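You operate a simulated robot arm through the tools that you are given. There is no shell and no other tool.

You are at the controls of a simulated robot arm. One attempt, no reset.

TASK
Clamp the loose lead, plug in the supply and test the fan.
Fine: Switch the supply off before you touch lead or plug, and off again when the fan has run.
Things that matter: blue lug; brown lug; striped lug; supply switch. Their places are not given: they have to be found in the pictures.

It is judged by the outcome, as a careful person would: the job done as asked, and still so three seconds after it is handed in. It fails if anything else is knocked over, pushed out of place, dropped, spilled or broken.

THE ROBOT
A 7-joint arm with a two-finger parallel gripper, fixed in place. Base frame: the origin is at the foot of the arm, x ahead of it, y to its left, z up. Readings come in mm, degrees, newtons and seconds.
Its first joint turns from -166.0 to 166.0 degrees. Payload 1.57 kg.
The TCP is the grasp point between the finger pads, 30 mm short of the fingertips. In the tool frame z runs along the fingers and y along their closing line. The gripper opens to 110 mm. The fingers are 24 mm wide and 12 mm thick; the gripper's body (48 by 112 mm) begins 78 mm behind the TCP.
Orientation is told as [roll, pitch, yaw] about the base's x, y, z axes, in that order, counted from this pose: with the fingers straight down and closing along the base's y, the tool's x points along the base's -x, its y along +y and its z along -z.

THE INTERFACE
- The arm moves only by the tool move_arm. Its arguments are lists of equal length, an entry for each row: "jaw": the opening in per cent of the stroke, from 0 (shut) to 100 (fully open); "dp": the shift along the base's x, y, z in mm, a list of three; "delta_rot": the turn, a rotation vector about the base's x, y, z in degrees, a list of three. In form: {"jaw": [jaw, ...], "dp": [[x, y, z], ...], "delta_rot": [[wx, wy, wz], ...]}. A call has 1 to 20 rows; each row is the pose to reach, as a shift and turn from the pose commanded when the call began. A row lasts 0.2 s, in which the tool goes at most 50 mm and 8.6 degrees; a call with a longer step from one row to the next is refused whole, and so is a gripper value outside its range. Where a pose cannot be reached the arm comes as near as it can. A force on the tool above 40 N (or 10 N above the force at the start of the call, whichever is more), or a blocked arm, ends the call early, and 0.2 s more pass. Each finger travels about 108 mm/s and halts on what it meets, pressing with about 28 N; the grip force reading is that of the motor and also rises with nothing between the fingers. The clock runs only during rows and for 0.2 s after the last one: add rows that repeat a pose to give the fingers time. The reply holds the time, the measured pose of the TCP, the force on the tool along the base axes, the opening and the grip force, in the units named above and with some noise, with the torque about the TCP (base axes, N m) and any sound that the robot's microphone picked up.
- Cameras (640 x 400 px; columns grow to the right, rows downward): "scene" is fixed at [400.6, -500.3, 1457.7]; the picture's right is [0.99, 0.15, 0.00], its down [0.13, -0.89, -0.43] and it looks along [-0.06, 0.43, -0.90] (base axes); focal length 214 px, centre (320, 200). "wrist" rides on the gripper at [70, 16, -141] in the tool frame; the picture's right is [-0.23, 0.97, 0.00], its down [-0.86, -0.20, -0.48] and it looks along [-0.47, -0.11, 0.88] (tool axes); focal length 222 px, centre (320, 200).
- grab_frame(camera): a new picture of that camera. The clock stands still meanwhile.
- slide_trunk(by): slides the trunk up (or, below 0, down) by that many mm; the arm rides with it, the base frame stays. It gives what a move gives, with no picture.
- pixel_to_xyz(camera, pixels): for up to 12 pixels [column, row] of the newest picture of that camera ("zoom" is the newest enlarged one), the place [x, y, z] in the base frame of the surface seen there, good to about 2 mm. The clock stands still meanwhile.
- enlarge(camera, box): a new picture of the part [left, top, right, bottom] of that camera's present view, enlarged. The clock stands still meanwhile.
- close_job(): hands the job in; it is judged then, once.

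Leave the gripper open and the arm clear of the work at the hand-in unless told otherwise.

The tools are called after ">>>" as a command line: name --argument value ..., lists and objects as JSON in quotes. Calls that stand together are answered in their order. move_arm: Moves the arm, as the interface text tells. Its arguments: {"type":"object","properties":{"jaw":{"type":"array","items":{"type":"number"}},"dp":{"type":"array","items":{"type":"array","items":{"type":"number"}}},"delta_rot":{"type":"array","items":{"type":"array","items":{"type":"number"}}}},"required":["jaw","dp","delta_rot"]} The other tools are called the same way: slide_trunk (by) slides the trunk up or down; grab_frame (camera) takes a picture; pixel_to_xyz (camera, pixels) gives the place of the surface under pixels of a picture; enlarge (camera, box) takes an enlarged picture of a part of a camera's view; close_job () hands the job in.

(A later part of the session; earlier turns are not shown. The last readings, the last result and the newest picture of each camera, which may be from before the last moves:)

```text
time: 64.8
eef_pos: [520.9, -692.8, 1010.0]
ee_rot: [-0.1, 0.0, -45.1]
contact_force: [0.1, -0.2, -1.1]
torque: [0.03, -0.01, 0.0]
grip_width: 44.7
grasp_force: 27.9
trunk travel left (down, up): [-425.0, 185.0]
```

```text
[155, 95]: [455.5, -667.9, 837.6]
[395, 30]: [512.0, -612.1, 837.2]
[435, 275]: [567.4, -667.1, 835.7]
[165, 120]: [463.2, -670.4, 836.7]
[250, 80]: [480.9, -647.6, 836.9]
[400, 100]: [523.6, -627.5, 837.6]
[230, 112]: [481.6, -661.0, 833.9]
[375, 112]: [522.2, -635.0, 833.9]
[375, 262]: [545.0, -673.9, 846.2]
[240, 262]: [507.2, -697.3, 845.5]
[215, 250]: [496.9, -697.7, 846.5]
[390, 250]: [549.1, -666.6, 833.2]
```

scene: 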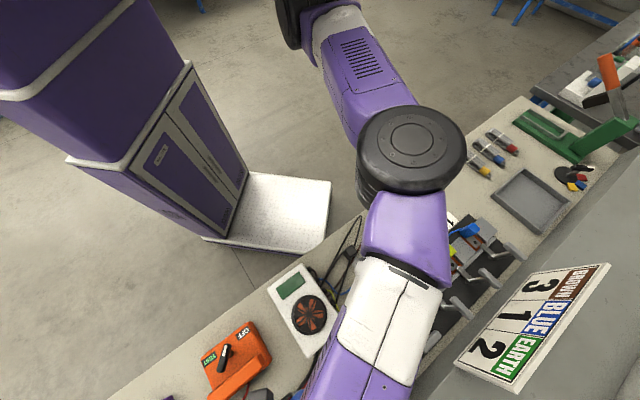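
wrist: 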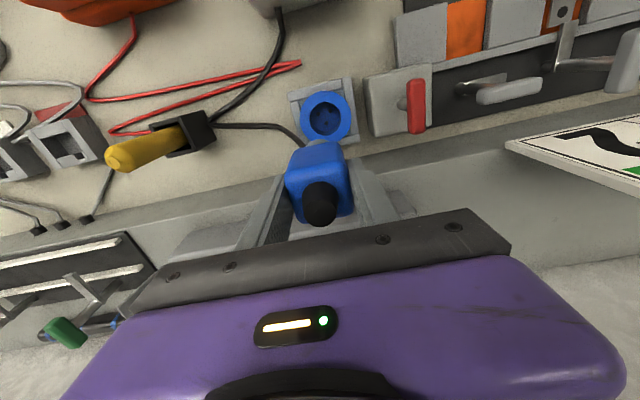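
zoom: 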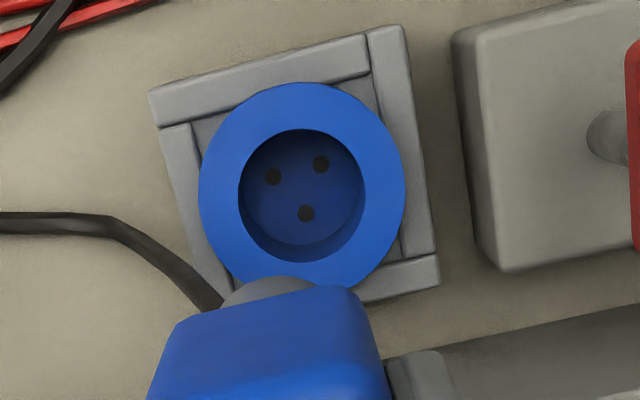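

The socket centre averages (512.3, -667.2) with frame axes at 45°. I'll centre the plug over it, descend to TCP z≈935 with the pins still above the rim, and check.

>>> move_arm --jaw '[10, 10, 10, 10, 10, 10, 10]' --dp '[[-4, 12, 0], [-8.6, 25.6, 0], [-8.6, 25.6, -15], [-8.6, 25.6, -35], [-8.6, 25.6, -55], [-8.6, 25.6, -70], [-8.6, 25.6, -70]]' --delta_rot '[[0, 0, 0], [0, 0, 0], [0, 0, 0], [0, 0, 0], [0, 0, 0], [0, 0, 0], [0, 0, 0]]'

>>> grab_frame --camera "wrist"

>>> enlarge --camera "wrist" --box '[240, 100, 420, 240]'

>>> enlarge --camera "scene" --box '[290, 330, 430, 400]'

```text
time: 66.4
eef_pos: [510.1, -669.3, 939.9]
ee_rot: [-0.1, 0.0, -45.2]
contact_force: [-0.1, -0.4, -1.4]
torque: [0.04, -0.01, 0.02]
grip_width: 44.4
grasp_force: 28.0
trunk travel left (down, up): [-425.0, 185.0]
```

```text
taken
```

wrist: 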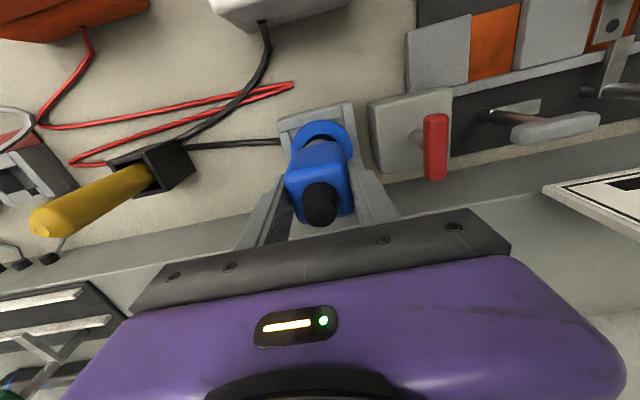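

```text
2.86 times, centred on (330, 170) of wrist
```

zoom: 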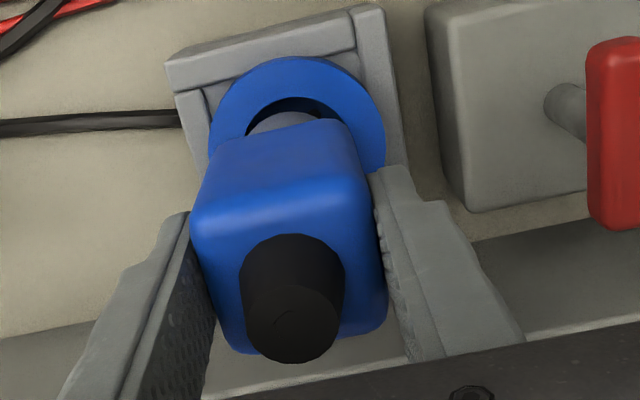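

```text
4.57 times, centred on (360, 365) of scene
```

zoom: 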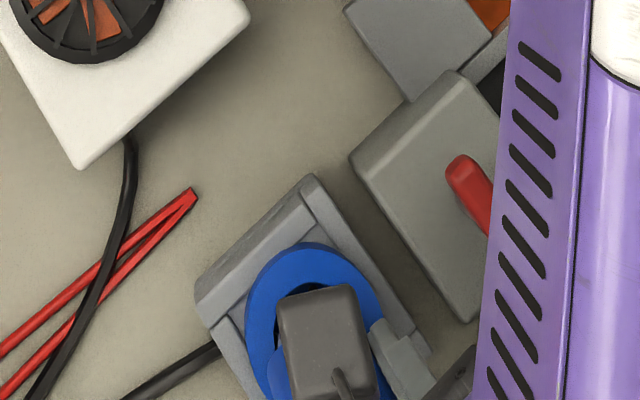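

The nose appears over the recess. The measured position (510.1, -669.3) is a bit off the target, so I'll take a settled reading with a tiny correction.

>>> move_arm --jaw '[10, 10, 10]' --dp '[[1, 1, 0], [2, 2, 0], [2, 2, 0]]' --delta_rot '[[0, 0, 0], [0, 0, 0], [0, 0, 0]]'

>>> move_arm --jaw '[10, 10]' --dp '[[0, 0, 0], [0, 0, 0]]' --delta_rot '[[0, 0, 0], [0, 0, 0]]'

>>> enlarge --camera "wrist" --box '[270, 100, 370, 180]'

```text
time: 67.2
eef_pos: [514.6, -667.4, 941.0]
ee_rot: [-0.1, 0.0, -45.1]
contact_force: [0.8, 0.6, -1.8]
torque: [0.0, 0.01, 0.02]
grip_width: 44.9
grasp_force: 27.9
trunk travel left (down, up): [-425.0, 185.0]
```

```text
time: 67.8
eef_pos: [513.4, -668.6, 939.7]
ee_rot: [0.0, 0.0, -45.2]
contact_force: [-0.2, 0.6, -1.1]
torque: [-0.04, 0.0, 0.0]
grip_width: 44.5
grasp_force: 28.2
trunk travel left (down, up): [-425.0, 185.0]
```

```text
5.00 times, centred on (320, 140) of wrist
```

zoom: 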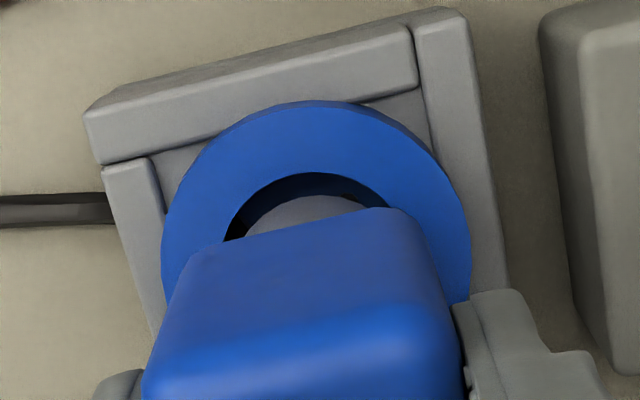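

The readings average (513.4, -667.8) and the nose looks centred in the recess. I'll correct by about 1 mm and descend gently to TCP z≈912, just before the pin tips reach the socket floor.

>>> move_arm --jaw '[10, 10, 10, 10, 10, 10]' --dp '[[-0.8, 0.5, -5], [-0.8, 0.5, -11], [-0.8, 0.5, -17], [-0.8, 0.5, -23], [-0.8, 0.5, -28], [-0.8, 0.5, -28]]' --delta_rot '[[0, 0, 0], [0, 0, 0], [0, 0, 0], [0, 0, 0], [0, 0, 0], [0, 0, 0]]'

>>> enlarge --camera "wrist" --box '[250, 100, 390, 200]'

```text
time: 69.2
eef_pos: [511.9, -666.7, 911.5]
ee_rot: [-0.1, 0.0, -45.1]
contact_force: [-0.1, -0.5, -2.7]
torque: [-0.03, 0.01, 0.02]
grip_width: 44.7
grasp_force: 27.9
trunk travel left (down, up): [-425.0, 185.0]
```

```text
4.00 times, centred on (320, 150) of wrist
```

zoom: 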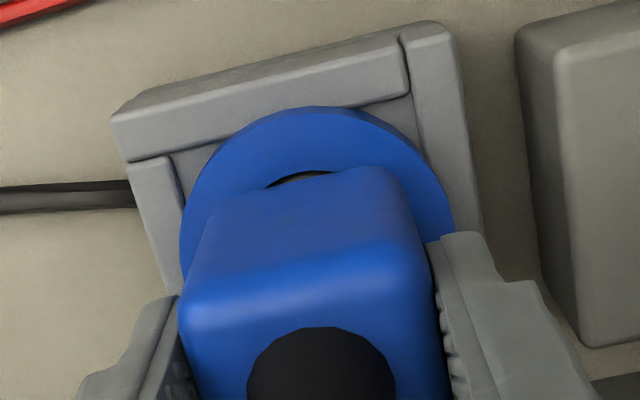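

No contact yet, and the nose is inside the rim. I'll continue slowly, 3 mm per row, toward the seated height of about 888, watching the vertical force.

>>> move_arm --jaw '[10, 10, 10, 10]' --dp '[[0, 0, -3], [0, 0, -6], [0, 0, -9], [0, 0, -9]]' --delta_rot '[[0, 0, 0], [0, 0, 0], [0, 0, 0], [0, 0, 0]]'

```text
time: 70.2
eef_pos: [511.2, -666.6, 903.4]
ee_rot: [-0.1, 0.1, -45.1]
contact_force: [-1.7, 0.3, 3.2]
torque: [0.09, -0.14, 0.05]
grip_width: 44.8
grasp_force: 28.0
trunk travel left (down, up): [-425.0, 185.0]
```

Light upward contact, a change of about 6 N, at z≈903. I'll press a little further in small steps to see whether it gives or blocks.

>>> move_arm --jaw '[10, 10, 10]' --dp '[[0, 0, -2], [0, 0, -4], [0, 0, -4]]' --delta_rot '[[0, 0, 0], [0, 0, 0], [0, 0, 0]]'

>>> enlarge --camera "wrist" --box '[250, 100, 390, 200]'

```text
time: 71.0
eef_pos: [512.2, -668.0, 900.7]
ee_rot: [-0.2, -0.3, -45.0]
contact_force: [-0.6, -1.3, 23.5]
torque: [0.23, -0.31, 0.05]
grip_width: 44.6
grasp_force: 27.8
trunk travel left (down, up): [-425.0, 185.0]
```

```text
4.00 times, centred on (320, 150) of wrist
```

zoom: 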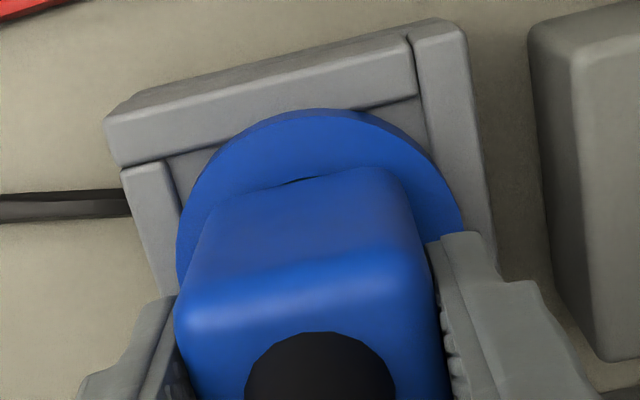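

It's blocked at z≈901 with 25 N, so the pins are probably not lined up with the holes. The reaction torque puts the contact toward the +l side. I'll ease off to light pressure and sweep the yaw a few degrees, watching for it to drop in.

>>> move_arm --jaw '[10, 10, 10, 10]' --dp '[[0, 0, 2], [-0.7, -0.7, 2], [-0.7, -0.7, 2], [-0.7, -0.7, 2]]' --delta_rot '[[0, 0, 0], [0, 0, 2], [0, 0, 4], [0, 0, 4]]'

>>> move_arm --jaw '[10, 10, 10, 10]' --dp '[[0, 0, 0], [0, 0, 0], [0, 0, 0], [0, 0, 0]]' --delta_rot '[[0, 0, -3], [0, 0, -6], [0, 0, -8], [0, 0, -8]]'

```text
time: 72.0
eef_pos: [512.1, -667.3, 900.1]
ee_rot: [-0.1, 0.0, -41.1]
contact_force: [-1.6, -3.2, 7.8]
torque: [-0.28, -0.15, -0.09]
grip_width: 44.7
grasp_force: 27.6
trunk travel left (down, up): [-425.0, 185.0]
```

```text
time: 73.0
eef_pos: [512.0, -667.3, 901.5]
ee_rot: [-0.1, 0.0, -49.1]
contact_force: [0.9, 1.5, 4.7]
torque: [0.02, -0.25, 0.07]
grip_width: 44.7
grasp_force: 27.9
trunk travel left (down, up): [-425.0, 185.0]
```

It turns freely, so the pins aren't engaged. I'll find the recess centre by touch: lift 2 mm, return to yaw -45°, and probe ±3 mm sideways along l and f, reading the forces.

>>> move_arm --jaw '[10, 10, 10, 10]' --dp '[[0, 0, 3], [1, 1, 3], [2.1, 2.1, 3], [2.1, 2.1, 3]]' --delta_rot '[[0, 0, 2], [0, 0, 4], [0, 0, 4], [0, 0, 4]]'

>>> move_arm --jaw '[10, 10, 10, 10]' --dp '[[-1.5, -1.5, 0], [-3, -3, 0], [-4.2, -4.2, 0], [-4.2, -4.2, 0]]' --delta_rot '[[0, 0, 0], [0, 0, 0], [0, 0, 0], [0, 0, 0]]'

>>> move_arm --jaw '[10, 10, 10, 10]' --dp '[[2.1, 2.1, 0], [3.1, 1.1, 0], [4.2, 0, 0], [4.2, 0, 0]]' --delta_rot '[[0, 0, 0], [0, 0, 0], [0, 0, 0], [0, 0, 0]]'

>>> move_arm --jaw '[10, 10, 10, 10]' --dp '[[-1.5, 1.5, 0], [-3, 3, 0], [-4.2, 4.2, 0], [-4.2, 4.2, 0]]' --delta_rot '[[0, 0, 0], [0, 0, 0], [0, 0, 0], [0, 0, 0]]'

```text
time: 74.0
eef_pos: [513.3, -666.1, 903.9]
ee_rot: [-0.2, 0.0, -45.2]
contact_force: [-2.0, -1.8, -3.2]
torque: [-0.11, 0.13, 0.01]
grip_width: 44.5
grasp_force: 28.0
trunk travel left (down, up): [-425.0, 185.0]
```

```text
time: 75.0
eef_pos: [510.6, -669.0, 903.4]
ee_rot: [0.0, 0.0, -45.0]
contact_force: [2.8, 3.0, -1.2]
torque: [0.19, -0.19, 0.0]
grip_width: 45.0
grasp_force: 28.5
trunk travel left (down, up): [-425.0, 185.0]
```

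```text
time: 76.0
eef_pos: [512.4, -670.1, 903.9]
ee_rot: [-0.2, 0.0, -45.1]
contact_force: [-1.2, 0.9, -2.0]
torque: [0.01, 0.03, 0.0]
grip_width: 44.7
grasp_force: 28.3
trunk travel left (down, up): [-425.0, 185.0]
```

```text
time: 77.0
eef_pos: [510.1, -666.1, 902.8]
ee_rot: [-0.1, 0.0, -45.1]
contact_force: [3.3, -6.3, -3.0]
torque: [-0.5, -0.33, 0.03]
grip_width: 44.8
grasp_force: 27.6
trunk travel left (down, up): [-425.0, 185.0]
```

The free play is symmetric around (512.5, -668.1), so the nose is well centred in the recess. I'll return to the centre, press lightly and sweep yaw around the present orientation.

>>> move_arm --jaw '[10, 10, 10, 10]' --dp '[[2.6, -2.4, 0], [2.6, -2.4, -2], [2.6, -2.4, -4], [2.6, -2.4, -4]]' --delta_rot '[[0, 0, 0], [0, 0, 0], [0, 0, 0], [0, 0, 0]]'

>>> move_arm --jaw '[10, 10, 10, 10, 10]' --dp '[[0, 0, 0], [0, 0, 0], [0, 0, 0], [0, 0, 0], [0, 0, 0]]' --delta_rot '[[0, 0, 2.5], [0, 0, 5], [0, 0, 7.5], [0, 0, 10], [0, 0, 10]]'

>>> move_arm --jaw '[10, 10, 10, 10, 10, 10, 10, 10, 10]' --dp '[[0, 0, 0], [0, 0, 0], [0, 0, 0], [0, 0, 0], [0, 0, 0], [0, 0, 0], [0, 0, 0], [0, 0, 0], [0, 0, 0]]' --delta_rot '[[0, 0, -2.5], [0, 0, -5], [0, 0, -7.5], [0, 0, -10], [0, 0, -12.5], [0, 0, -15], [0, 0, -17.5], [0, 0, -20], [0, 0, -20]]'

```text
time: 78.0
eef_pos: [512.3, -668.0, 900.1]
ee_rot: [-0.2, -0.1, -45.1]
contact_force: [-1.6, 4.5, 13.5]
torque: [0.23, -0.32, 0.09]
grip_width: 44.9
grasp_force: 28.4
trunk travel left (down, up): [-425.0, 185.0]
```

```text
time: 79.2
eef_pos: [512.8, -668.4, 899.9]
ee_rot: [-0.2, -0.1, -35.1]
contact_force: [2.5, -4.8, 14.8]
torque: [-0.19, -0.46, -0.13]
grip_width: 44.6
grasp_force: 27.7
trunk travel left (down, up): [-425.0, 185.0]
```

```text
time: 81.2
eef_pos: [512.0, -668.1, 898.7]
ee_rot: [-0.1, 0.1, -55.2]
contact_force: [-1.5, 2.3, 7.4]
torque: [0.14, -0.02, 0.03]
grip_width: 44.7
grasp_force: 28.0
trunk travel left (down, up): [-425.0, 185.0]
```

Force and z changed slightly. I'll check the plug's height relative to the gripper and the rim.

>>> grab_frame --camera "wrist"

>>> enlarge --camera "wrist" --box '[250, 110, 390, 230]'

>>> pixel_to_xyz --camera "zoom" --pixels '[[310, 330], [320, 320], [290, 335], [215, 250], [395, 220], [300, 240], [300, 130], [200, 170], [430, 170], [290, 215], [310, 345], [330, 300]]'

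```text
taken
```

wrist: 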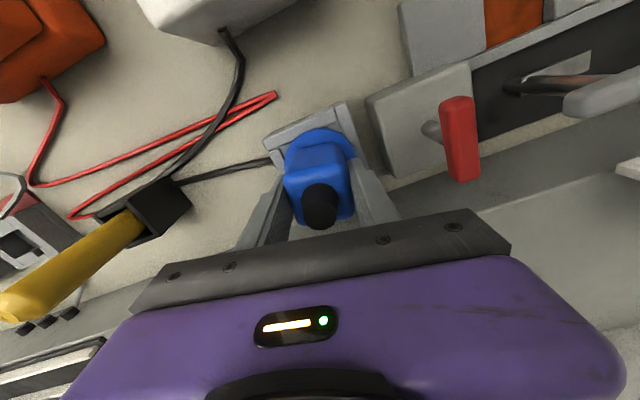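

```text
3.33 times, centred on (320, 170) of wrist
```

zoom: 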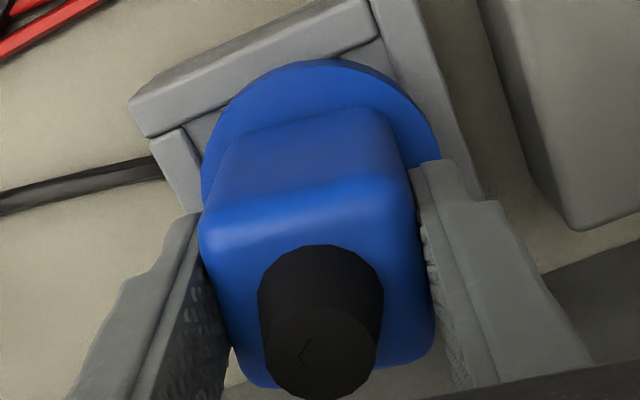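

```text
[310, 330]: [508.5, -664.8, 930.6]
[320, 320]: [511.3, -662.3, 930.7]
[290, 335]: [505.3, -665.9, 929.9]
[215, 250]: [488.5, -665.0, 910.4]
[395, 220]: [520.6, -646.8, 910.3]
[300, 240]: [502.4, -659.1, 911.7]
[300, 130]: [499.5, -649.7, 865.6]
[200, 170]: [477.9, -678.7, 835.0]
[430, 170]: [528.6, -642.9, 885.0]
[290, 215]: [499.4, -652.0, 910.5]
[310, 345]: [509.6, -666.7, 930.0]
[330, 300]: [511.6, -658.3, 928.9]
```

The plug has slid about 5 mm up in the grip, and its underside is resting on the socket floor: body top 910.5 against 895 on the bench. There's also a small mark on the cap top, so I'll enlarge it.

>>> enlarge --camera "wrist" --box '[298, 180, 345, 232]'

>>> enlarge --camera "scene" --box '[320, 350, 400, 400]'

```text
7.69 times, centred on (322, 206) of wrist
```

zoom: 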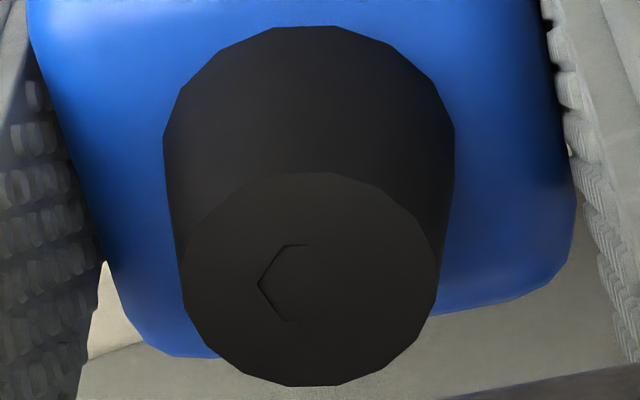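

```text
8.00 times, centred on (360, 375) of scene
```

zoom: 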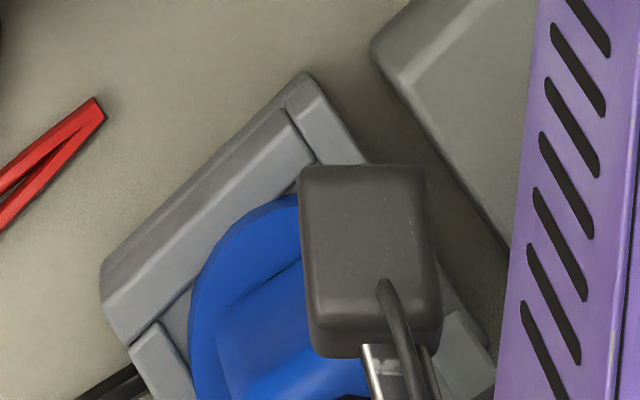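

I can't tell the pin orientation from outside, so I'll search by feel. Keeping the pressure light (≤10 N), I'll sweep yaw further and look for a drop: force vanishing, or torque about z rising as the pins catch.

>>> move_arm --jaw '[10, 10, 10, 10, 10]' --dp '[[0, 0, -0.3], [0, 0, -0.3], [0, 0, -0.3], [0, 0, -0.3], [0, 0, -0.3]]' --delta_rot '[[0, 0, -2.5], [0, 0, -5], [0, 0, -7.5], [0, 0, -10], [0, 0, -10]]'

>>> move_arm --jaw '[10, 10, 10, 10, 10]' --dp '[[0, 0, 0], [0, 0, 0], [0, 0, 0], [0, 0, 0], [0, 0, 0]]' --delta_rot '[[0, 0, -2.5], [0, 0, -5], [0, 0, -7.5], [0, 0, -10], [0, 0, -10]]'

>>> move_arm --jaw '[10, 10, 10, 10, 10]' --dp '[[0, 0, 0], [0, 0, 0], [0, 0, 0], [0, 0, 0], [0, 0, 0]]' --delta_rot '[[0, 0, -2.5], [0, 0, -5], [0, 0, -7.5], [0, 0, -10], [0, 0, -10]]'

```text
time: 82.4
eef_pos: [511.0, -668.4, 898.4]
ee_rot: [-0.1, 0.0, -65.1]
contact_force: [0.5, -0.1, 0.4]
torque: [0.02, 0.01, -0.02]
grip_width: 44.5
grasp_force: 18.7
trunk travel left (down, up): [-425.0, 185.0]
```

```text
time: 83.6
eef_pos: [512.7, -667.9, 900.3]
ee_rot: [-0.1, -0.1, -75.2]
contact_force: [0.2, 0.1, 0.0]
torque: [-0.03, 0.0, 0.0]
grip_width: 44.9
grasp_force: 28.2
trunk travel left (down, up): [-425.0, 185.0]
```

```text
time: 84.8
eef_pos: [513.2, -667.9, 900.1]
ee_rot: [-0.1, 0.0, -85.2]
contact_force: [0.0, 0.6, -0.1]
torque: [0.02, -0.01, 0.03]
grip_width: 44.7
grasp_force: 27.9
trunk travel left (down, up): [-425.0, 185.0]
```

The contact force has vanished and the grip force dipped at yaw ≈ -65°. I'll look at what happened.

>>> grab_frame --camera "wrist"

>>> enlarge --camera "wrist" --box '[250, 100, 410, 240]'

>>> pixel_to_xyz --camera "wrist" --pixels '[[320, 210], [318, 185], [320, 140], [340, 165], [300, 180], [345, 130], [322, 200], [310, 220], [330, 150], [290, 160], [350, 150], [330, 215]]'

```text
taken
```

wrist: 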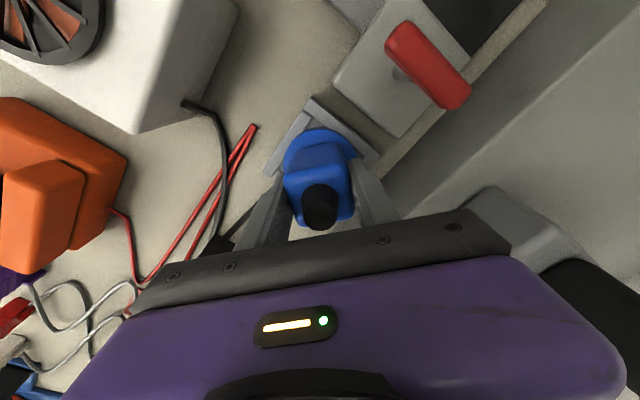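

```text
2.86 times, centred on (330, 170) of wrist
```

zoom: 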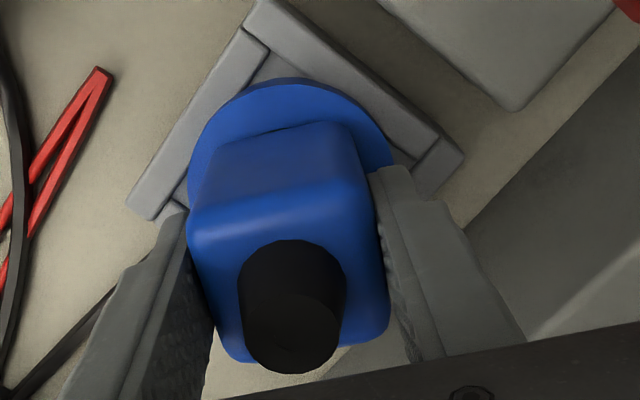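

```text
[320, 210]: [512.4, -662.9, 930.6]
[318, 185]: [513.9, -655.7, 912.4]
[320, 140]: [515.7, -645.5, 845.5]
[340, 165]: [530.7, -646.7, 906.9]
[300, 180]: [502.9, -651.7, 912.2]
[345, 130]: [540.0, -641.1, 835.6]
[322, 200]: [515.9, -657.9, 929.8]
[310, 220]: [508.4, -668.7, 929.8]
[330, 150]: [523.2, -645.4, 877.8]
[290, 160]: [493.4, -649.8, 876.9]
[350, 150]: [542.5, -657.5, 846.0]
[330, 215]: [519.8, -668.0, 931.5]
```

The plug still rests on the floor (cap top 930.5), and the grip simply slid and lost its pressure. I'll restore light pressure and sweep back through a wider yaw range.

>>> move_arm --jaw '[0, 0, 0, 0, 0]' --dp '[[0, 0, -1], [0, 0, -1], [0, 0, -1], [0, 0, -1], [0, 0, -1]]' --delta_rot '[[0, 0, 0], [0, 0, 2.5], [0, 0, 5], [0, 0, 7.5], [0, 0, 10]]'

>>> move_arm --jaw '[0, 0, 0, 0, 0]' --dp '[[0, 0, 0], [0, 0, 0], [0, 0, 0], [0, 0, 0], [0, 0, 0]]' --delta_rot '[[0, 0, 2], [0, 0, 4], [0, 0, 6], [0, 0, 8], [0, 0, 10]]'

>>> move_arm --jaw '[0, 0, 0, 0, 0]' --dp '[[0, 0, 0], [0, 0, 0], [0, 0, 0], [0, 0, 0], [0, 0, 0]]' --delta_rot '[[0, 0, 2], [0, 0, 4], [0, 0, 6], [0, 0, 8], [0, 0, 10]]'

>>> move_arm --jaw '[0, 0, 0, 0, 0]' --dp '[[0, 0, 0], [0, 0, 0], [0, 0, 0], [0, 0, 0], [0, 0, 0]]' --delta_rot '[[0, 0, 2], [0, 0, 4], [0, 0, 6], [0, 0, 8], [0, 0, 10]]'

```text
time: 86.0
eef_pos: [512.6, -669.1, 899.2]
ee_rot: [0.0, 0.0, -75.1]
contact_force: [0.6, -1.0, 5.1]
torque: [0.03, -0.13, -0.05]
grip_width: 44.7
grasp_force: 28.0
trunk travel left (down, up): [-425.0, 185.0]
```

```text
time: 87.2
eef_pos: [512.3, -668.3, 898.4]
ee_rot: [-0.1, -0.1, -65.1]
contact_force: [2.2, 0.4, 5.4]
torque: [0.14, -0.27, -0.03]
grip_width: 44.8
grasp_force: 28.2
trunk travel left (down, up): [-425.0, 185.0]
```

```text
time: 88.4
eef_pos: [513.0, -667.4, 897.7]
ee_rot: [-0.1, 0.0, -55.0]
contact_force: [2.5, 0.4, 8.9]
torque: [0.2, -0.12, -0.06]
grip_width: 44.7
grasp_force: 27.6
trunk travel left (down, up): [-425.0, 185.0]
```

```text
time: 89.6
eef_pos: [511.6, -668.7, 898.5]
ee_rot: [-0.1, 0.0, -45.0]
contact_force: [2.7, 1.3, 12.2]
torque: [0.31, -0.08, -0.11]
grip_width: 44.5
grasp_force: 28.3
trunk travel left (down, up): [-425.0, 185.0]
```

No drop between -85° and -45°. I'll continue the sweep upward with light pressure.

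>>> move_arm --jaw '[0, 0, 0, 0, 0]' --dp '[[0, 0, 0.3], [0, 0, 0.3], [0, 0, 0.3], [0, 0, 0.3], [0, 0, 0.3]]' --delta_rot '[[0, 0, 2], [0, 0, 4], [0, 0, 6], [0, 0, 8], [0, 0, 10]]'

>>> move_arm --jaw '[0, 0, 0, 0, 0]' --dp '[[0, 0, 0], [0, 0, 0], [0, 0, 0], [0, 0, 0], [0, 0, 0]]' --delta_rot '[[0, 0, 2], [0, 0, 4], [0, 0, 6], [0, 0, 8], [0, 0, 10]]'

>>> move_arm --jaw '[0, 0, 0, 0, 0]' --dp '[[0, 0, 0], [0, 0, 0], [0, 0, 0], [0, 0, 0], [0, 0, 0]]' --delta_rot '[[0, 0, 2], [0, 0, 4], [0, 0, 6], [0, 0, 8], [0, 0, 10]]'

>>> move_arm --jaw '[0, 0, 0, 0, 0]' --dp '[[0, 0, 0], [0, 0, 0], [0, 0, 0], [0, 0, 0], [0, 0, 0]]' --delta_rot '[[0, 0, 2], [0, 0, 4], [0, 0, 6], [0, 0, 8], [0, 0, 10]]'

```text
time: 90.8
eef_pos: [513.2, -669.9, 898.8]
ee_rot: [-0.1, -0.1, -35.1]
contact_force: [1.7, -0.6, 10.2]
torque: [0.05, -0.14, -0.13]
grip_width: 44.6
grasp_force: 28.6
trunk travel left (down, up): [-425.0, 185.0]
```

```text
time: 92.0
eef_pos: [512.6, -668.2, 899.6]
ee_rot: [-0.1, 0.1, -25.1]
contact_force: [-0.4, 0.4, 2.3]
torque: [-0.13, -0.07, -0.05]
grip_width: 44.9
grasp_force: 28.1
trunk travel left (down, up): [-425.0, 185.0]
```

```text
time: 93.2
eef_pos: [512.4, -667.5, 898.8]
ee_rot: [-0.2, 0.0, -15.0]
contact_force: [1.7, 0.2, 4.8]
torque: [0.22, -0.04, -0.06]
grip_width: 44.7
grasp_force: 28.1
trunk travel left (down, up): [-425.0, 185.0]
```

```text
time: 94.4
eef_pos: [512.2, -668.7, 898.5]
ee_rot: [-0.2, 0.0, -5.0]
contact_force: [2.4, 0.8, 10.0]
torque: [0.25, -0.08, -0.09]
grip_width: 44.6
grasp_force: 28.4
trunk travel left (down, up): [-425.0, 185.0]
```

Still no drop. I need to know what the plug's underside is like, so I'll lift it clear of the rim, turn back to yaw -45° and measure the lowest visible edge of the nose.

>>> move_arm --jaw '[0, 0, 0, 0, 0, 0, 0, 0, 0]' --dp '[[0, 0, 5], [0, 0, 15], [0, 0, 30], [0, 0, 50], [0, 0, 70], [0, 0, 90], [0, 0, 100], [0, 0, 100], [0, 0, 100]]' --delta_rot '[[0, 0, 0], [0, 0, 0], [0, 0, -4], [0, 0, -12], [0, 0, -20], [0, 0, -28], [0, 0, -36], [0, 0, -40], [0, 0, -40]]'

>>> grab_frame --camera "wrist"

>>> enlarge --camera "wrist" --box '[270, 110, 370, 190]'

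```text
time: 96.4
eef_pos: [512.5, -667.2, 998.9]
ee_rot: [-0.2, 0.0, -45.2]
contact_force: [-0.5, -0.8, -1.1]
torque: [-0.01, 0.02, 0.0]
grip_width: 44.6
grasp_force: 27.9
trunk travel left (down, up): [-425.0, 185.0]
```

```text
taken
```

wrist: 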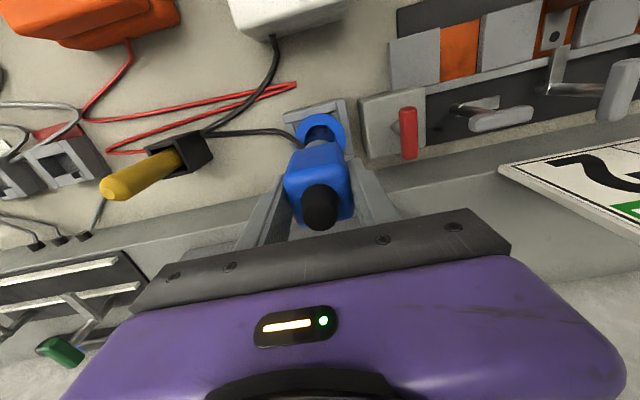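

```text
5.00 times, centred on (320, 150) of wrist
```

zoom: 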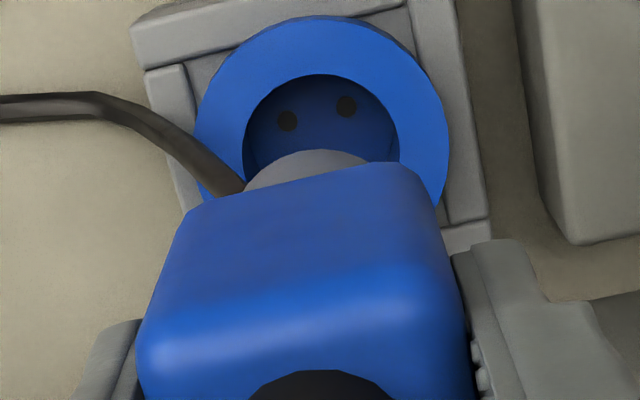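

>>> pixel_to_xyz --camera "zoom" --pixels '[[310, 154], [300, 160], [335, 156], [270, 172], [290, 175], [355, 160], [235, 182], [200, 150], [150, 115], [310, 168], [225, 172], [240, 188]]'

>>> pixel_to_xyz --camera "wrist" --pixels '[[320, 215], [318, 205], [300, 165], [340, 160], [318, 185], [290, 170], [348, 165], [310, 150], [335, 145], [300, 185], [345, 180], [320, 220]]'

```text
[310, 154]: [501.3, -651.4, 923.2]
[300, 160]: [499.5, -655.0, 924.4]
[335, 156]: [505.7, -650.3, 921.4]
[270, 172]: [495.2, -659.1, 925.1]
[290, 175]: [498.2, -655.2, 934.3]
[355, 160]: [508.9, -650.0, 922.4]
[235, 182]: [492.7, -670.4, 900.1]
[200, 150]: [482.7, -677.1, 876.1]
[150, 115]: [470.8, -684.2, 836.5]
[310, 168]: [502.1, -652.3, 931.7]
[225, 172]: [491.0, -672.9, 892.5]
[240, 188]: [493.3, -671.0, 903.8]
```

```text
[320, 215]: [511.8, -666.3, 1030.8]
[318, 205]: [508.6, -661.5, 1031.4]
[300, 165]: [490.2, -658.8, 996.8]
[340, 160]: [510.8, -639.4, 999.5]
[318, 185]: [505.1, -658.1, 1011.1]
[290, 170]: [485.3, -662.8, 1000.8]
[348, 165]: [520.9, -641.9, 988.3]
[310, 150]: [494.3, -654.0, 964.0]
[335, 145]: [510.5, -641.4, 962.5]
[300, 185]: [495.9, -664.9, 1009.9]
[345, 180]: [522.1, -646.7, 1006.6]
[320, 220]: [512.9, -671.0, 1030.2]
```

The nose bottom edge is 108 mm below the cap top and the full height is about 116 mm, so there are short pins of about 8 mm that haven't found the holes. I'll go back down at yaw -45°. Then, with light pressure, I'll make small circular sideways motions combined with small yaw changes.

>>> move_arm --jaw '[0, 0, 0, 0, 0, 0, 0, 0]' --dp '[[0, 0, -20], [0, 0, -40], [0, 0, -60], [0, 0, -80], [0, 0, -90], [0, 0, -97], [0, 0, -100.5], [0, 0, -101]]' --delta_rot '[[0, 0, 0], [0, 0, 0], [0, 0, 0], [0, 0, 0], [0, 0, 0], [0, 0, 0], [0, 0, 0], [0, 0, 0]]'

>>> move_arm --jaw '[0, 0, 0, 0, 0, 0, 0, 0, 0]' --dp '[[1, 0, -0.3], [0.7, 0.7, -0.3], [0, 1, -0.3], [-0.7, 0.7, -0.3], [-1, 0, -0.3], [-0.7, -0.7, -0.3], [0, -1, -0.3], [0.7, -0.7, -0.3], [0, 0, -0.3]]' --delta_rot '[[0, 0, 0], [0, 0, 0], [0, 0, 0], [0, 0, 0], [0, 0, 0], [0, 0, 0], [0, 0, 0], [0, 0, 0], [0, 0, 0]]'

```text
time: 98.2
eef_pos: [512.3, -668.8, 898.0]
ee_rot: [-0.1, 0.0, -45.1]
contact_force: [-0.2, 2.2, 9.5]
torque: [0.43, 0.03, 0.0]
grip_width: 44.8
grasp_force: 28.5
trunk travel left (down, up): [-425.0, 185.0]
```

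```text
time: 100.2
eef_pos: [511.4, -668.8, 897.8]
ee_rot: [-0.2, -0.1, -45.0]
contact_force: [4.2, -0.2, 21.6]
torque: [0.34, 0.07, -0.07]
grip_width: 45.0
grasp_force: 27.9
trunk travel left (down, up): [-425.0, 185.0]
```

No drop at yaw -45°, and the force is a bit high. I'll relax 0.7 mm and repeat the circles at +4° and then -4°.

>>> move_arm --jaw '[0, 0, 0, 0, 0, 0, 0, 0, 0, 0]' --dp '[[0, 0, 0.7], [1, 0, 0.7], [0.7, 0.7, 0.7], [0, 1, 0.7], [-0.7, 0.7, 0.7], [-1, 0, 0.7], [-0.7, -0.7, 0.7], [0, -1, 0.7], [0.7, -0.7, 0.7], [0, 0, 0.7]]' --delta_rot '[[0, 0, 2], [0, 0, 4], [0, 0, 4], [0, 0, 4], [0, 0, 4], [0, 0, 4], [0, 0, 4], [0, 0, 4], [0, 0, 4], [0, 0, 4]]'

>>> move_arm --jaw '[0, 0, 0, 0, 0, 0, 0, 0, 0, 0]' --dp '[[0, 0, 0], [1, 0, 0], [0.7, 0.7, 0], [0, 1, 0], [-0.7, 0.7, 0], [-1, 0, 0], [-0.7, -0.7, 0], [0, -1, 0], [0.7, -0.7, 0], [0, 0, 0]]' --delta_rot '[[0, 0, -4], [0, 0, -8], [0, 0, -8], [0, 0, -8], [0, 0, -8], [0, 0, -8], [0, 0, -8], [0, 0, -8], [0, 0, -8], [0, 0, -8]]'

```text
time: 102.4
eef_pos: [511.6, -667.7, 898.9]
ee_rot: [-0.2, 0.0, -41.2]
contact_force: [-2.1, -1.4, 7.1]
torque: [0.11, 0.05, 0.0]
grip_width: 45.2
grasp_force: 28.0
trunk travel left (down, up): [-425.0, 185.0]
```

```text
time: 104.6
eef_pos: [512.9, -668.6, 898.0]
ee_rot: [-0.1, 0.1, -49.1]
contact_force: [0.1, 0.2, -0.3]
torque: [-0.03, 0.0, -0.01]
grip_width: 44.6
grasp_force: 28.0
trunk travel left (down, up): [-425.0, 185.0]
```

The force is gone at yaw -49°, so it may have dropped in or only relaxed. I'll test by lowering 3 mm in small steps.

>>> move_arm --jaw '[0, 0, 0]' --dp '[[0, 0, -1], [0, 0, -2], [0, 0, -2]]' --delta_rot '[[0, 0, 0], [0, 0, 0], [0, 0, 0]]'

>>> enlarge --camera "wrist" --box '[250, 110, 390, 230]'

>>> pixel_to_xyz --camera "zoom" --pixels '[[315, 335], [320, 345], [310, 355], [300, 340], [215, 250], [395, 220], [300, 240], [300, 215], [330, 335], [305, 325]]'

```text
time: 105.4
eef_pos: [512.5, -669.4, 898.4]
ee_rot: [-0.2, 0.0, -49.0]
contact_force: [-1.3, 3.9, 19.7]
torque: [0.61, 0.09, 0.06]
grip_width: 44.7
grasp_force: 28.1
trunk travel left (down, up): [-425.0, 185.0]
```

```text
3.33 times, centred on (320, 170) of wrist
```

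zoom: 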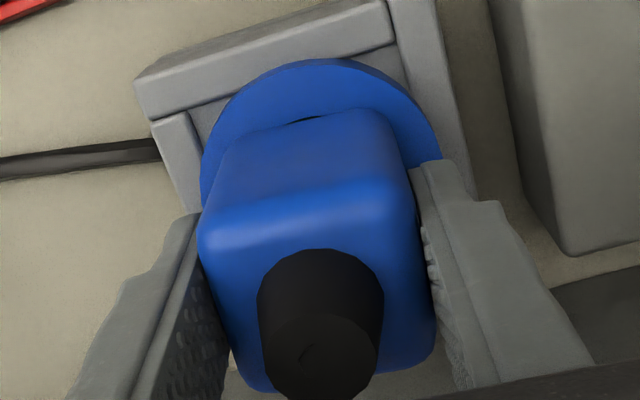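

```text
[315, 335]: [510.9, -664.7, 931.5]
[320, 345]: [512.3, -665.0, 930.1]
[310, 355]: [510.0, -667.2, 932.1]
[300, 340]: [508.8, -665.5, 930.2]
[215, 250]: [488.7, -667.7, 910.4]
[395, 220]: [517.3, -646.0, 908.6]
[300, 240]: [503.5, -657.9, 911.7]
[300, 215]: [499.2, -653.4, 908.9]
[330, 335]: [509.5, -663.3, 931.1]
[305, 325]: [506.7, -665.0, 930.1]
```

Still blocked, with the cap at 931. I'll find the recess centre more precisely by touch with the pins lifted off the floor, probing 2 mm and 3 mm in each direction.

>>> move_arm --jaw '[0, 0, 0, 0]' --dp '[[0, 0, 2], [0, 0, 5], [0, 0, 5], [0, 0, 5]]' --delta_rot '[[0, 0, 2], [0, 0, 4], [0, 0, 4], [0, 0, 4]]'

>>> move_arm --jaw '[0, 0, 0]' --dp '[[1.06, 1.06, 0], [2.12, 2.12, 0], [2.12, 2.12, 0]]' --delta_rot '[[0, 0, 0], [0, 0, 0], [0, 0, 0]]'

>>> move_arm --jaw '[0, 0, 0]' --dp '[[-2.12, -2.12, 0], [-4.24, -4.24, 0], [-4.24, -4.24, 0]]' --delta_rot '[[0, 0, 0], [0, 0, 0], [0, 0, 0]]'

>>> move_arm --jaw '[0, 0, 0]' --dp '[[2.12, 2.12, 0], [4.24, 0, 0], [4.24, 0, 0]]' --delta_rot '[[0, 0, 0], [0, 0, 0], [0, 0, 0]]'

>>> move_arm --jaw '[0, 0, 0]' --dp '[[-2.12, 2.12, 0], [-4.24, 4.24, 0], [-4.24, 4.24, 0]]' --delta_rot '[[0, 0, 0], [0, 0, 0], [0, 0, 0]]'

```text
time: 106.4
eef_pos: [512.3, -668.3, 900.5]
ee_rot: [-0.2, 0.0, -45.1]
contact_force: [0.9, 0.2, -1.2]
torque: [0.02, 0.01, -0.01]
grip_width: 44.7
grasp_force: 27.6
trunk travel left (down, up): [-425.0, 185.0]
```

```text
time: 107.2
eef_pos: [514.0, -666.8, 900.3]
ee_rot: [-0.2, 0.1, -45.2]
contact_force: [-1.8, -3.3, -0.9]
torque: [-0.12, 0.12, -0.02]
grip_width: 45.1
grasp_force: 28.1
trunk travel left (down, up): [-425.0, 185.0]
```

```text
time: 108.0
eef_pos: [510.2, -669.5, 901.2]
ee_rot: [-0.1, 0.1, -45.1]
contact_force: [2.5, 3.9, -0.2]
torque: [0.22, -0.14, -0.01]
grip_width: 44.8
grasp_force: 28.2
trunk travel left (down, up): [-425.0, 185.0]
```

```text
time: 108.8
eef_pos: [513.2, -669.6, 901.1]
ee_rot: [-0.2, 0.1, -45.0]
contact_force: [-2.2, 1.1, -0.7]
torque: [0.08, 0.15, 0.01]
grip_width: 44.5
grasp_force: 28.2
trunk travel left (down, up): [-425.0, 185.0]
```

```text
time: 109.6
eef_pos: [511.3, -666.6, 900.9]
ee_rot: [-0.1, -0.2, -45.1]
contact_force: [4.8, -6.3, -2.4]
torque: [-0.32, -0.32, 0.02]
grip_width: 44.4
grasp_force: 27.9
trunk travel left (down, up): [-425.0, 185.0]
```

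The forces are asymmetric along f: 2.3 N outward against 7.9 N inward, so the true centre is further outward. I'll probe +4.5 mm and +1 mm along f to get the stiffness.

>>> move_arm --jaw '[0, 0, 0, 0]' --dp '[[2.12, -2.12, 0], [4.24, -4.24, 0], [5.3, -5.3, 0], [5.3, -5.3, 0]]' --delta_rot '[[0, 0, 0], [0, 0, 0], [0, 0, 0], [0, 0, 0]]'

>>> move_arm --jaw '[0, 0, 0, 0]' --dp '[[-2, 2, 0], [-3.9, 3.9, 0], [-4.24, 4.24, 0], [-4.24, 4.24, 0]]' --delta_rot '[[0, 0, 0], [0, 0, 0], [0, 0, 0], [0, 0, 0]]'

```text
time: 110.6
eef_pos: [514.2, -669.6, 899.9]
ee_rot: [-0.1, 0.2, -45.2]
contact_force: [-8.0, 12.0, -0.5]
torque: [0.63, 0.45, 0.03]
grip_width: 44.5
grasp_force: 28.3
trunk travel left (down, up): [-425.0, 185.0]
```

```text
time: 111.6
eef_pos: [511.7, -668.2, 901.3]
ee_rot: [-0.1, -0.1, -45.1]
contact_force: [-0.5, -0.1, -2.7]
torque: [0.0, 0.01, -0.01]
grip_width: 44.7
grasp_force: 28.1
trunk travel left (down, up): [-425.0, 185.0]
```

Now I have the stiffness, about 8 N/mm, and the free play of ±2.4 mm: the centre is 0.35 mm outward of where I searched, so lateral alignment was fine. The yaw range from -85° to -5° has been covered without a drop. I'll go to the exact centre and sweep the remaining range, from -10° upward.

>>> move_arm --jaw '[0, 0, 0, 0, 0, 0, 0, 0]' --dp '[[1.31, -1.31, 0], [1.31, -1.31, 0], [1.31, -1.31, 0], [1.31, -1.31, 0], [1.31, -1.31, -2], [1.31, -1.31, -4], [1.31, -1.31, -4], [1.31, -1.31, -4]]' --delta_rot '[[0, 0, 8], [0, 0, 16], [0, 0, 24], [0, 0, 32], [0, 0, 35], [0, 0, 35], [0, 0, 37], [0, 0, 39]]'

>>> move_arm --jaw '[0, 0, 0, 0, 0, 0]' --dp '[[0, 0, 0], [0, 0, 0], [0, 0, 0], [0, 0, 0], [0, 0, 0], [0, 0, 0]]' --delta_rot '[[0, 0, 2], [0, 0, 4], [0, 0, 6], [0, 0, 8], [0, 0, 10], [0, 0, 10]]'

>>> move_arm --jaw '[0, 0, 0, 0, 0, 0]' --dp '[[0, 0, 0], [0, 0, 0], [0, 0, 0], [0, 0, 0], [0, 0, 0], [0, 0, 0]]' --delta_rot '[[0, 0, 2], [0, 0, 4], [0, 0, 6], [0, 0, 8], [0, 0, 10], [0, 0, 10]]'

>>> move_arm --jaw '[0, 0, 0, 0, 0, 0]' --dp '[[0, 0, 0], [0, 0, 0], [0, 0, 0], [0, 0, 0], [0, 0, 0], [0, 0, 0]]' --delta_rot '[[0, 0, 2], [0, 0, 4], [0, 0, 6], [0, 0, 8], [0, 0, 10], [0, 0, 10]]'

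```text
time: 113.4
eef_pos: [512.5, -670.2, 897.3]
ee_rot: [-0.3, -0.1, -6.1]
contact_force: [1.2, -2.3, 6.7]
torque: [0.01, -0.22, -0.07]
grip_width: 44.9
grasp_force: 28.0
trunk travel left (down, up): [-425.0, 185.0]
```

```text
time: 114.8
eef_pos: [514.1, -669.9, 898.3]
ee_rot: [-0.2, 0.0, 3.9]
contact_force: [4.4, -2.4, 18.2]
torque: [0.25, -0.43, -0.07]
grip_width: 44.8
grasp_force: 28.6
trunk travel left (down, up): [-425.0, 185.0]
```

```text
time: 116.2
eef_pos: [511.4, -668.5, 897.5]
ee_rot: [0.0, 0.0, 14.0]
contact_force: [-0.3, 3.9, 23.0]
torque: [0.3, 0.11, -0.07]
grip_width: 44.7
grasp_force: 28.4
trunk travel left (down, up): [-425.0, 185.0]
```

```text
time: 117.6
eef_pos: [511.3, -668.2, 897.6]
ee_rot: [-0.1, 0.0, 24.0]
contact_force: [-2.7, 4.5, 16.7]
torque: [0.26, 0.2, -0.08]
grip_width: 44.9
grasp_force: 27.7
trunk travel left (down, up): [-425.0, 185.0]
```

No drop up to 24°. Relative to the rim centre, the holes form an isosceles rather than equilateral triangle, so only one yaw in 360° fits. I'll keep sweeping toward +90° from the parked orientation.

>>> move_arm --jaw '[0, 0, 0, 0, 0, 0]' --dp '[[0, 0, 0.4], [0, 0, 0.4], [0, 0, 0.4], [0, 0, 0.4], [0, 0, 0.4], [0, 0, 0.4]]' --delta_rot '[[0, 0, 2], [0, 0, 4], [0, 0, 6], [0, 0, 8], [0, 0, 10], [0, 0, 10]]'

>>> move_arm --jaw '[0, 0, 0, 0, 0, 0]' --dp '[[0, 0, 0], [0, 0, 0], [0, 0, 0], [0, 0, 0], [0, 0, 0], [0, 0, 0]]' --delta_rot '[[0, 0, 2], [0, 0, 4], [0, 0, 6], [0, 0, 8], [0, 0, 10], [0, 0, 10]]'

>>> move_arm --jaw '[0, 0, 0, 0, 0, 0]' --dp '[[0, 0, 0], [0, 0, 0], [0, 0, 0], [0, 0, 0], [0, 0, 0], [0, 0, 0]]' --delta_rot '[[0, 0, 2], [0, 0, 4], [0, 0, 6], [0, 0, 8], [0, 0, 10], [0, 0, 10]]'

```text
time: 119.0
eef_pos: [512.2, -667.4, 896.8]
ee_rot: [-0.2, 0.0, 33.9]
contact_force: [0.0, 0.9, 3.0]
torque: [0.04, 0.1, -0.03]
grip_width: 44.8
grasp_force: 27.2
trunk travel left (down, up): [-425.0, 185.0]
```

```text
time: 120.4
eef_pos: [512.6, -667.8, 898.3]
ee_rot: [0.0, 0.0, 43.8]
contact_force: [0.4, -0.1, -0.9]
torque: [-0.03, 0.0, -0.04]
grip_width: 44.6
grasp_force: 27.9
trunk travel left (down, up): [-425.0, 185.0]
```

```text
time: 121.8
eef_pos: [513.1, -668.0, 897.2]
ee_rot: [-0.1, 0.0, 53.9]
contact_force: [0.6, -0.1, -1.9]
torque: [-0.02, 0.03, 0.0]
grip_width: 44.9
grasp_force: 28.1
trunk travel left (down, up): [-425.0, 185.0]
```

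The force has gone and the plug is hanging, so it slid up a bit in the grip. I'll lower until light contact and sweep back from 54° to 34° through the +90° position.

>>> move_arm --jaw '[0, 0, 0, 0]' --dp '[[0, 0, -0.7], [0, 0, -1.3], [0, 0, -1.3], [0, 0, -1.3]]' --delta_rot '[[0, 0, 0], [0, 0, 0], [0, 0, 0], [0, 0, 0]]'

>>> move_arm --jaw '[0, 0, 0, 0, 0, 0]' --dp '[[0, 0, 0], [0, 0, 0], [0, 0, 0], [0, 0, 0], [0, 0, 0], [0, 0, 0]]' --delta_rot '[[0, 0, -2], [0, 0, -4], [0, 0, -6], [0, 0, -8], [0, 0, -10], [0, 0, -10]]'

>>> move_arm --jaw '[0, 0, 0, 0, 0, 0]' --dp '[[0, 0, 0], [0, 0, 0], [0, 0, 0], [0, 0, 0], [0, 0, 0], [0, 0, 0]]' --delta_rot '[[0, 0, -2], [0, 0, -4], [0, 0, -6], [0, 0, -8], [0, 0, -10], [0, 0, -10]]'

>>> grab_frame --camera "wrist"

```text
time: 122.8
eef_pos: [511.7, -668.1, 897.8]
ee_rot: [-0.1, 0.0, 53.9]
contact_force: [2.0, -0.4, 5.6]
torque: [0.09, -0.03, -0.01]
grip_width: 44.6
grasp_force: 28.0
trunk travel left (down, up): [-425.0, 185.0]
```

```text
time: 124.2
eef_pos: [512.0, -668.9, 896.4]
ee_rot: [-0.2, 0.1, 43.9]
contact_force: [-5.3, -0.1, 17.7]
torque: [0.38, 0.2, 0.05]
grip_width: 44.7
grasp_force: 28.4
trunk travel left (down, up): [-425.0, 185.0]
```

```text
time: 125.6
eef_pos: [512.4, -669.1, 896.8]
ee_rot: [-0.2, 0.0, 33.9]
contact_force: [-0.3, -4.6, 18.8]
torque: [0.07, 0.22, 0.07]
grip_width: 44.6
grasp_force: 27.6
trunk travel left (down, up): [-425.0, 185.0]
```

```text
taken
```

wrist: 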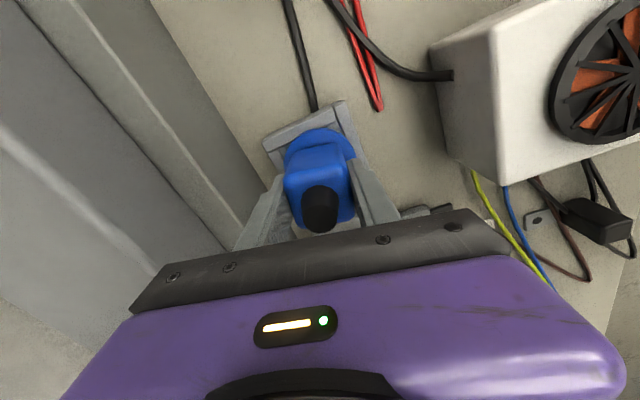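

The hole pixels measured z≈815.8, the same as the floor, so the holes are only painted discs. That means the plug bottoms on the socket floor and can't go deeper. I'll lift a few mm, turn back to the parked orientation at yaw -45°, centre it and seat it on the floor.

>>> move_arm --jaw '[0, 0, 0, 0, 0, 0, 0, 0, 0, 0, 0, 0]' --dp '[[0, 0, 4], [0, 0, 4], [0, 0, 4], [0, 0, 4], [0, 0, 4], [0, 0, 4], [0, 0, 4], [0, 0, 4], [0, 0, 4], [0, 0, 4], [0, 0, 4], [0, 0, 4]]' --delta_rot '[[0, 0, 0], [0, 0, -8], [0, 0, -16], [0, 0, -24], [0, 0, -32], [0, 0, -40], [0, 0, -48], [0, 0, -56], [0, 0, -64], [0, 0, -72], [0, 0, -79], [0, 0, -79]]'

>>> move_arm --jaw '[0, 0, 0, 0, 0]' --dp '[[0, 0, -2], [0, 0, -4], [0, 0, -5], [0, 0, -5.5], [0, 0, -5.5]]' --delta_rot '[[0, 0, 0], [0, 0, 0], [0, 0, 0], [0, 0, 0], [0, 0, 0]]'

>>> grab_frame --camera "wrist"

>>> enlarge --camera "wrist" --box '[250, 110, 390, 230]'

```text
time: 128.2
eef_pos: [512.0, -669.6, 900.2]
ee_rot: [-0.1, -0.1, -45.2]
contact_force: [-0.5, -0.5, -1.2]
torque: [0.01, 0.02, 0.01]
grip_width: 44.5
grasp_force: 27.8
trunk travel left (down, up): [-425.0, 185.0]
```

```text
time: 129.4
eef_pos: [512.5, -670.0, 897.3]
ee_rot: [-0.3, -0.1, -45.0]
contact_force: [-1.9, 4.2, 21.3]
torque: [0.45, 0.0, 0.1]
grip_width: 44.7
grasp_force: 27.6
trunk travel left (down, up): [-425.0, 185.0]
```

```text
taken
```

wrist: 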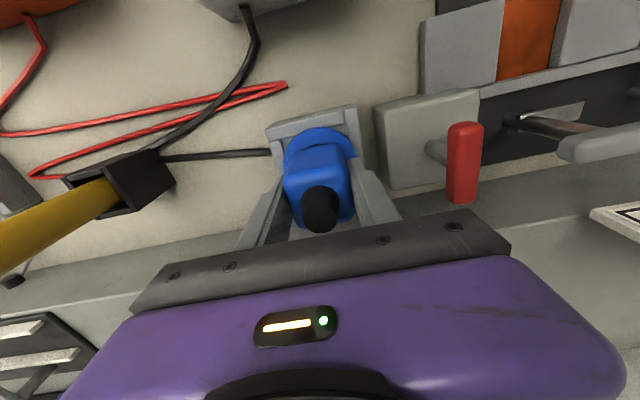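

```text
3.33 times, centred on (320, 170) of wrist
```

zoom: 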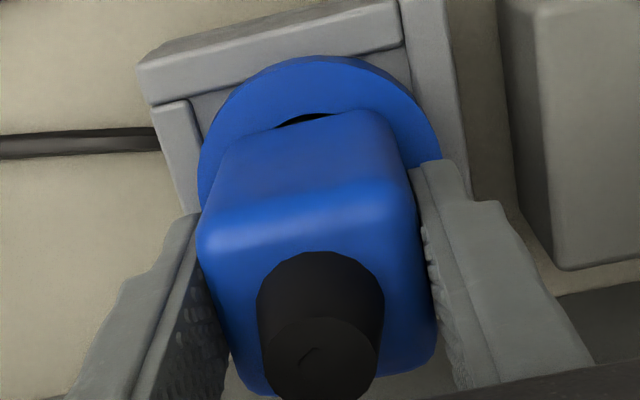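

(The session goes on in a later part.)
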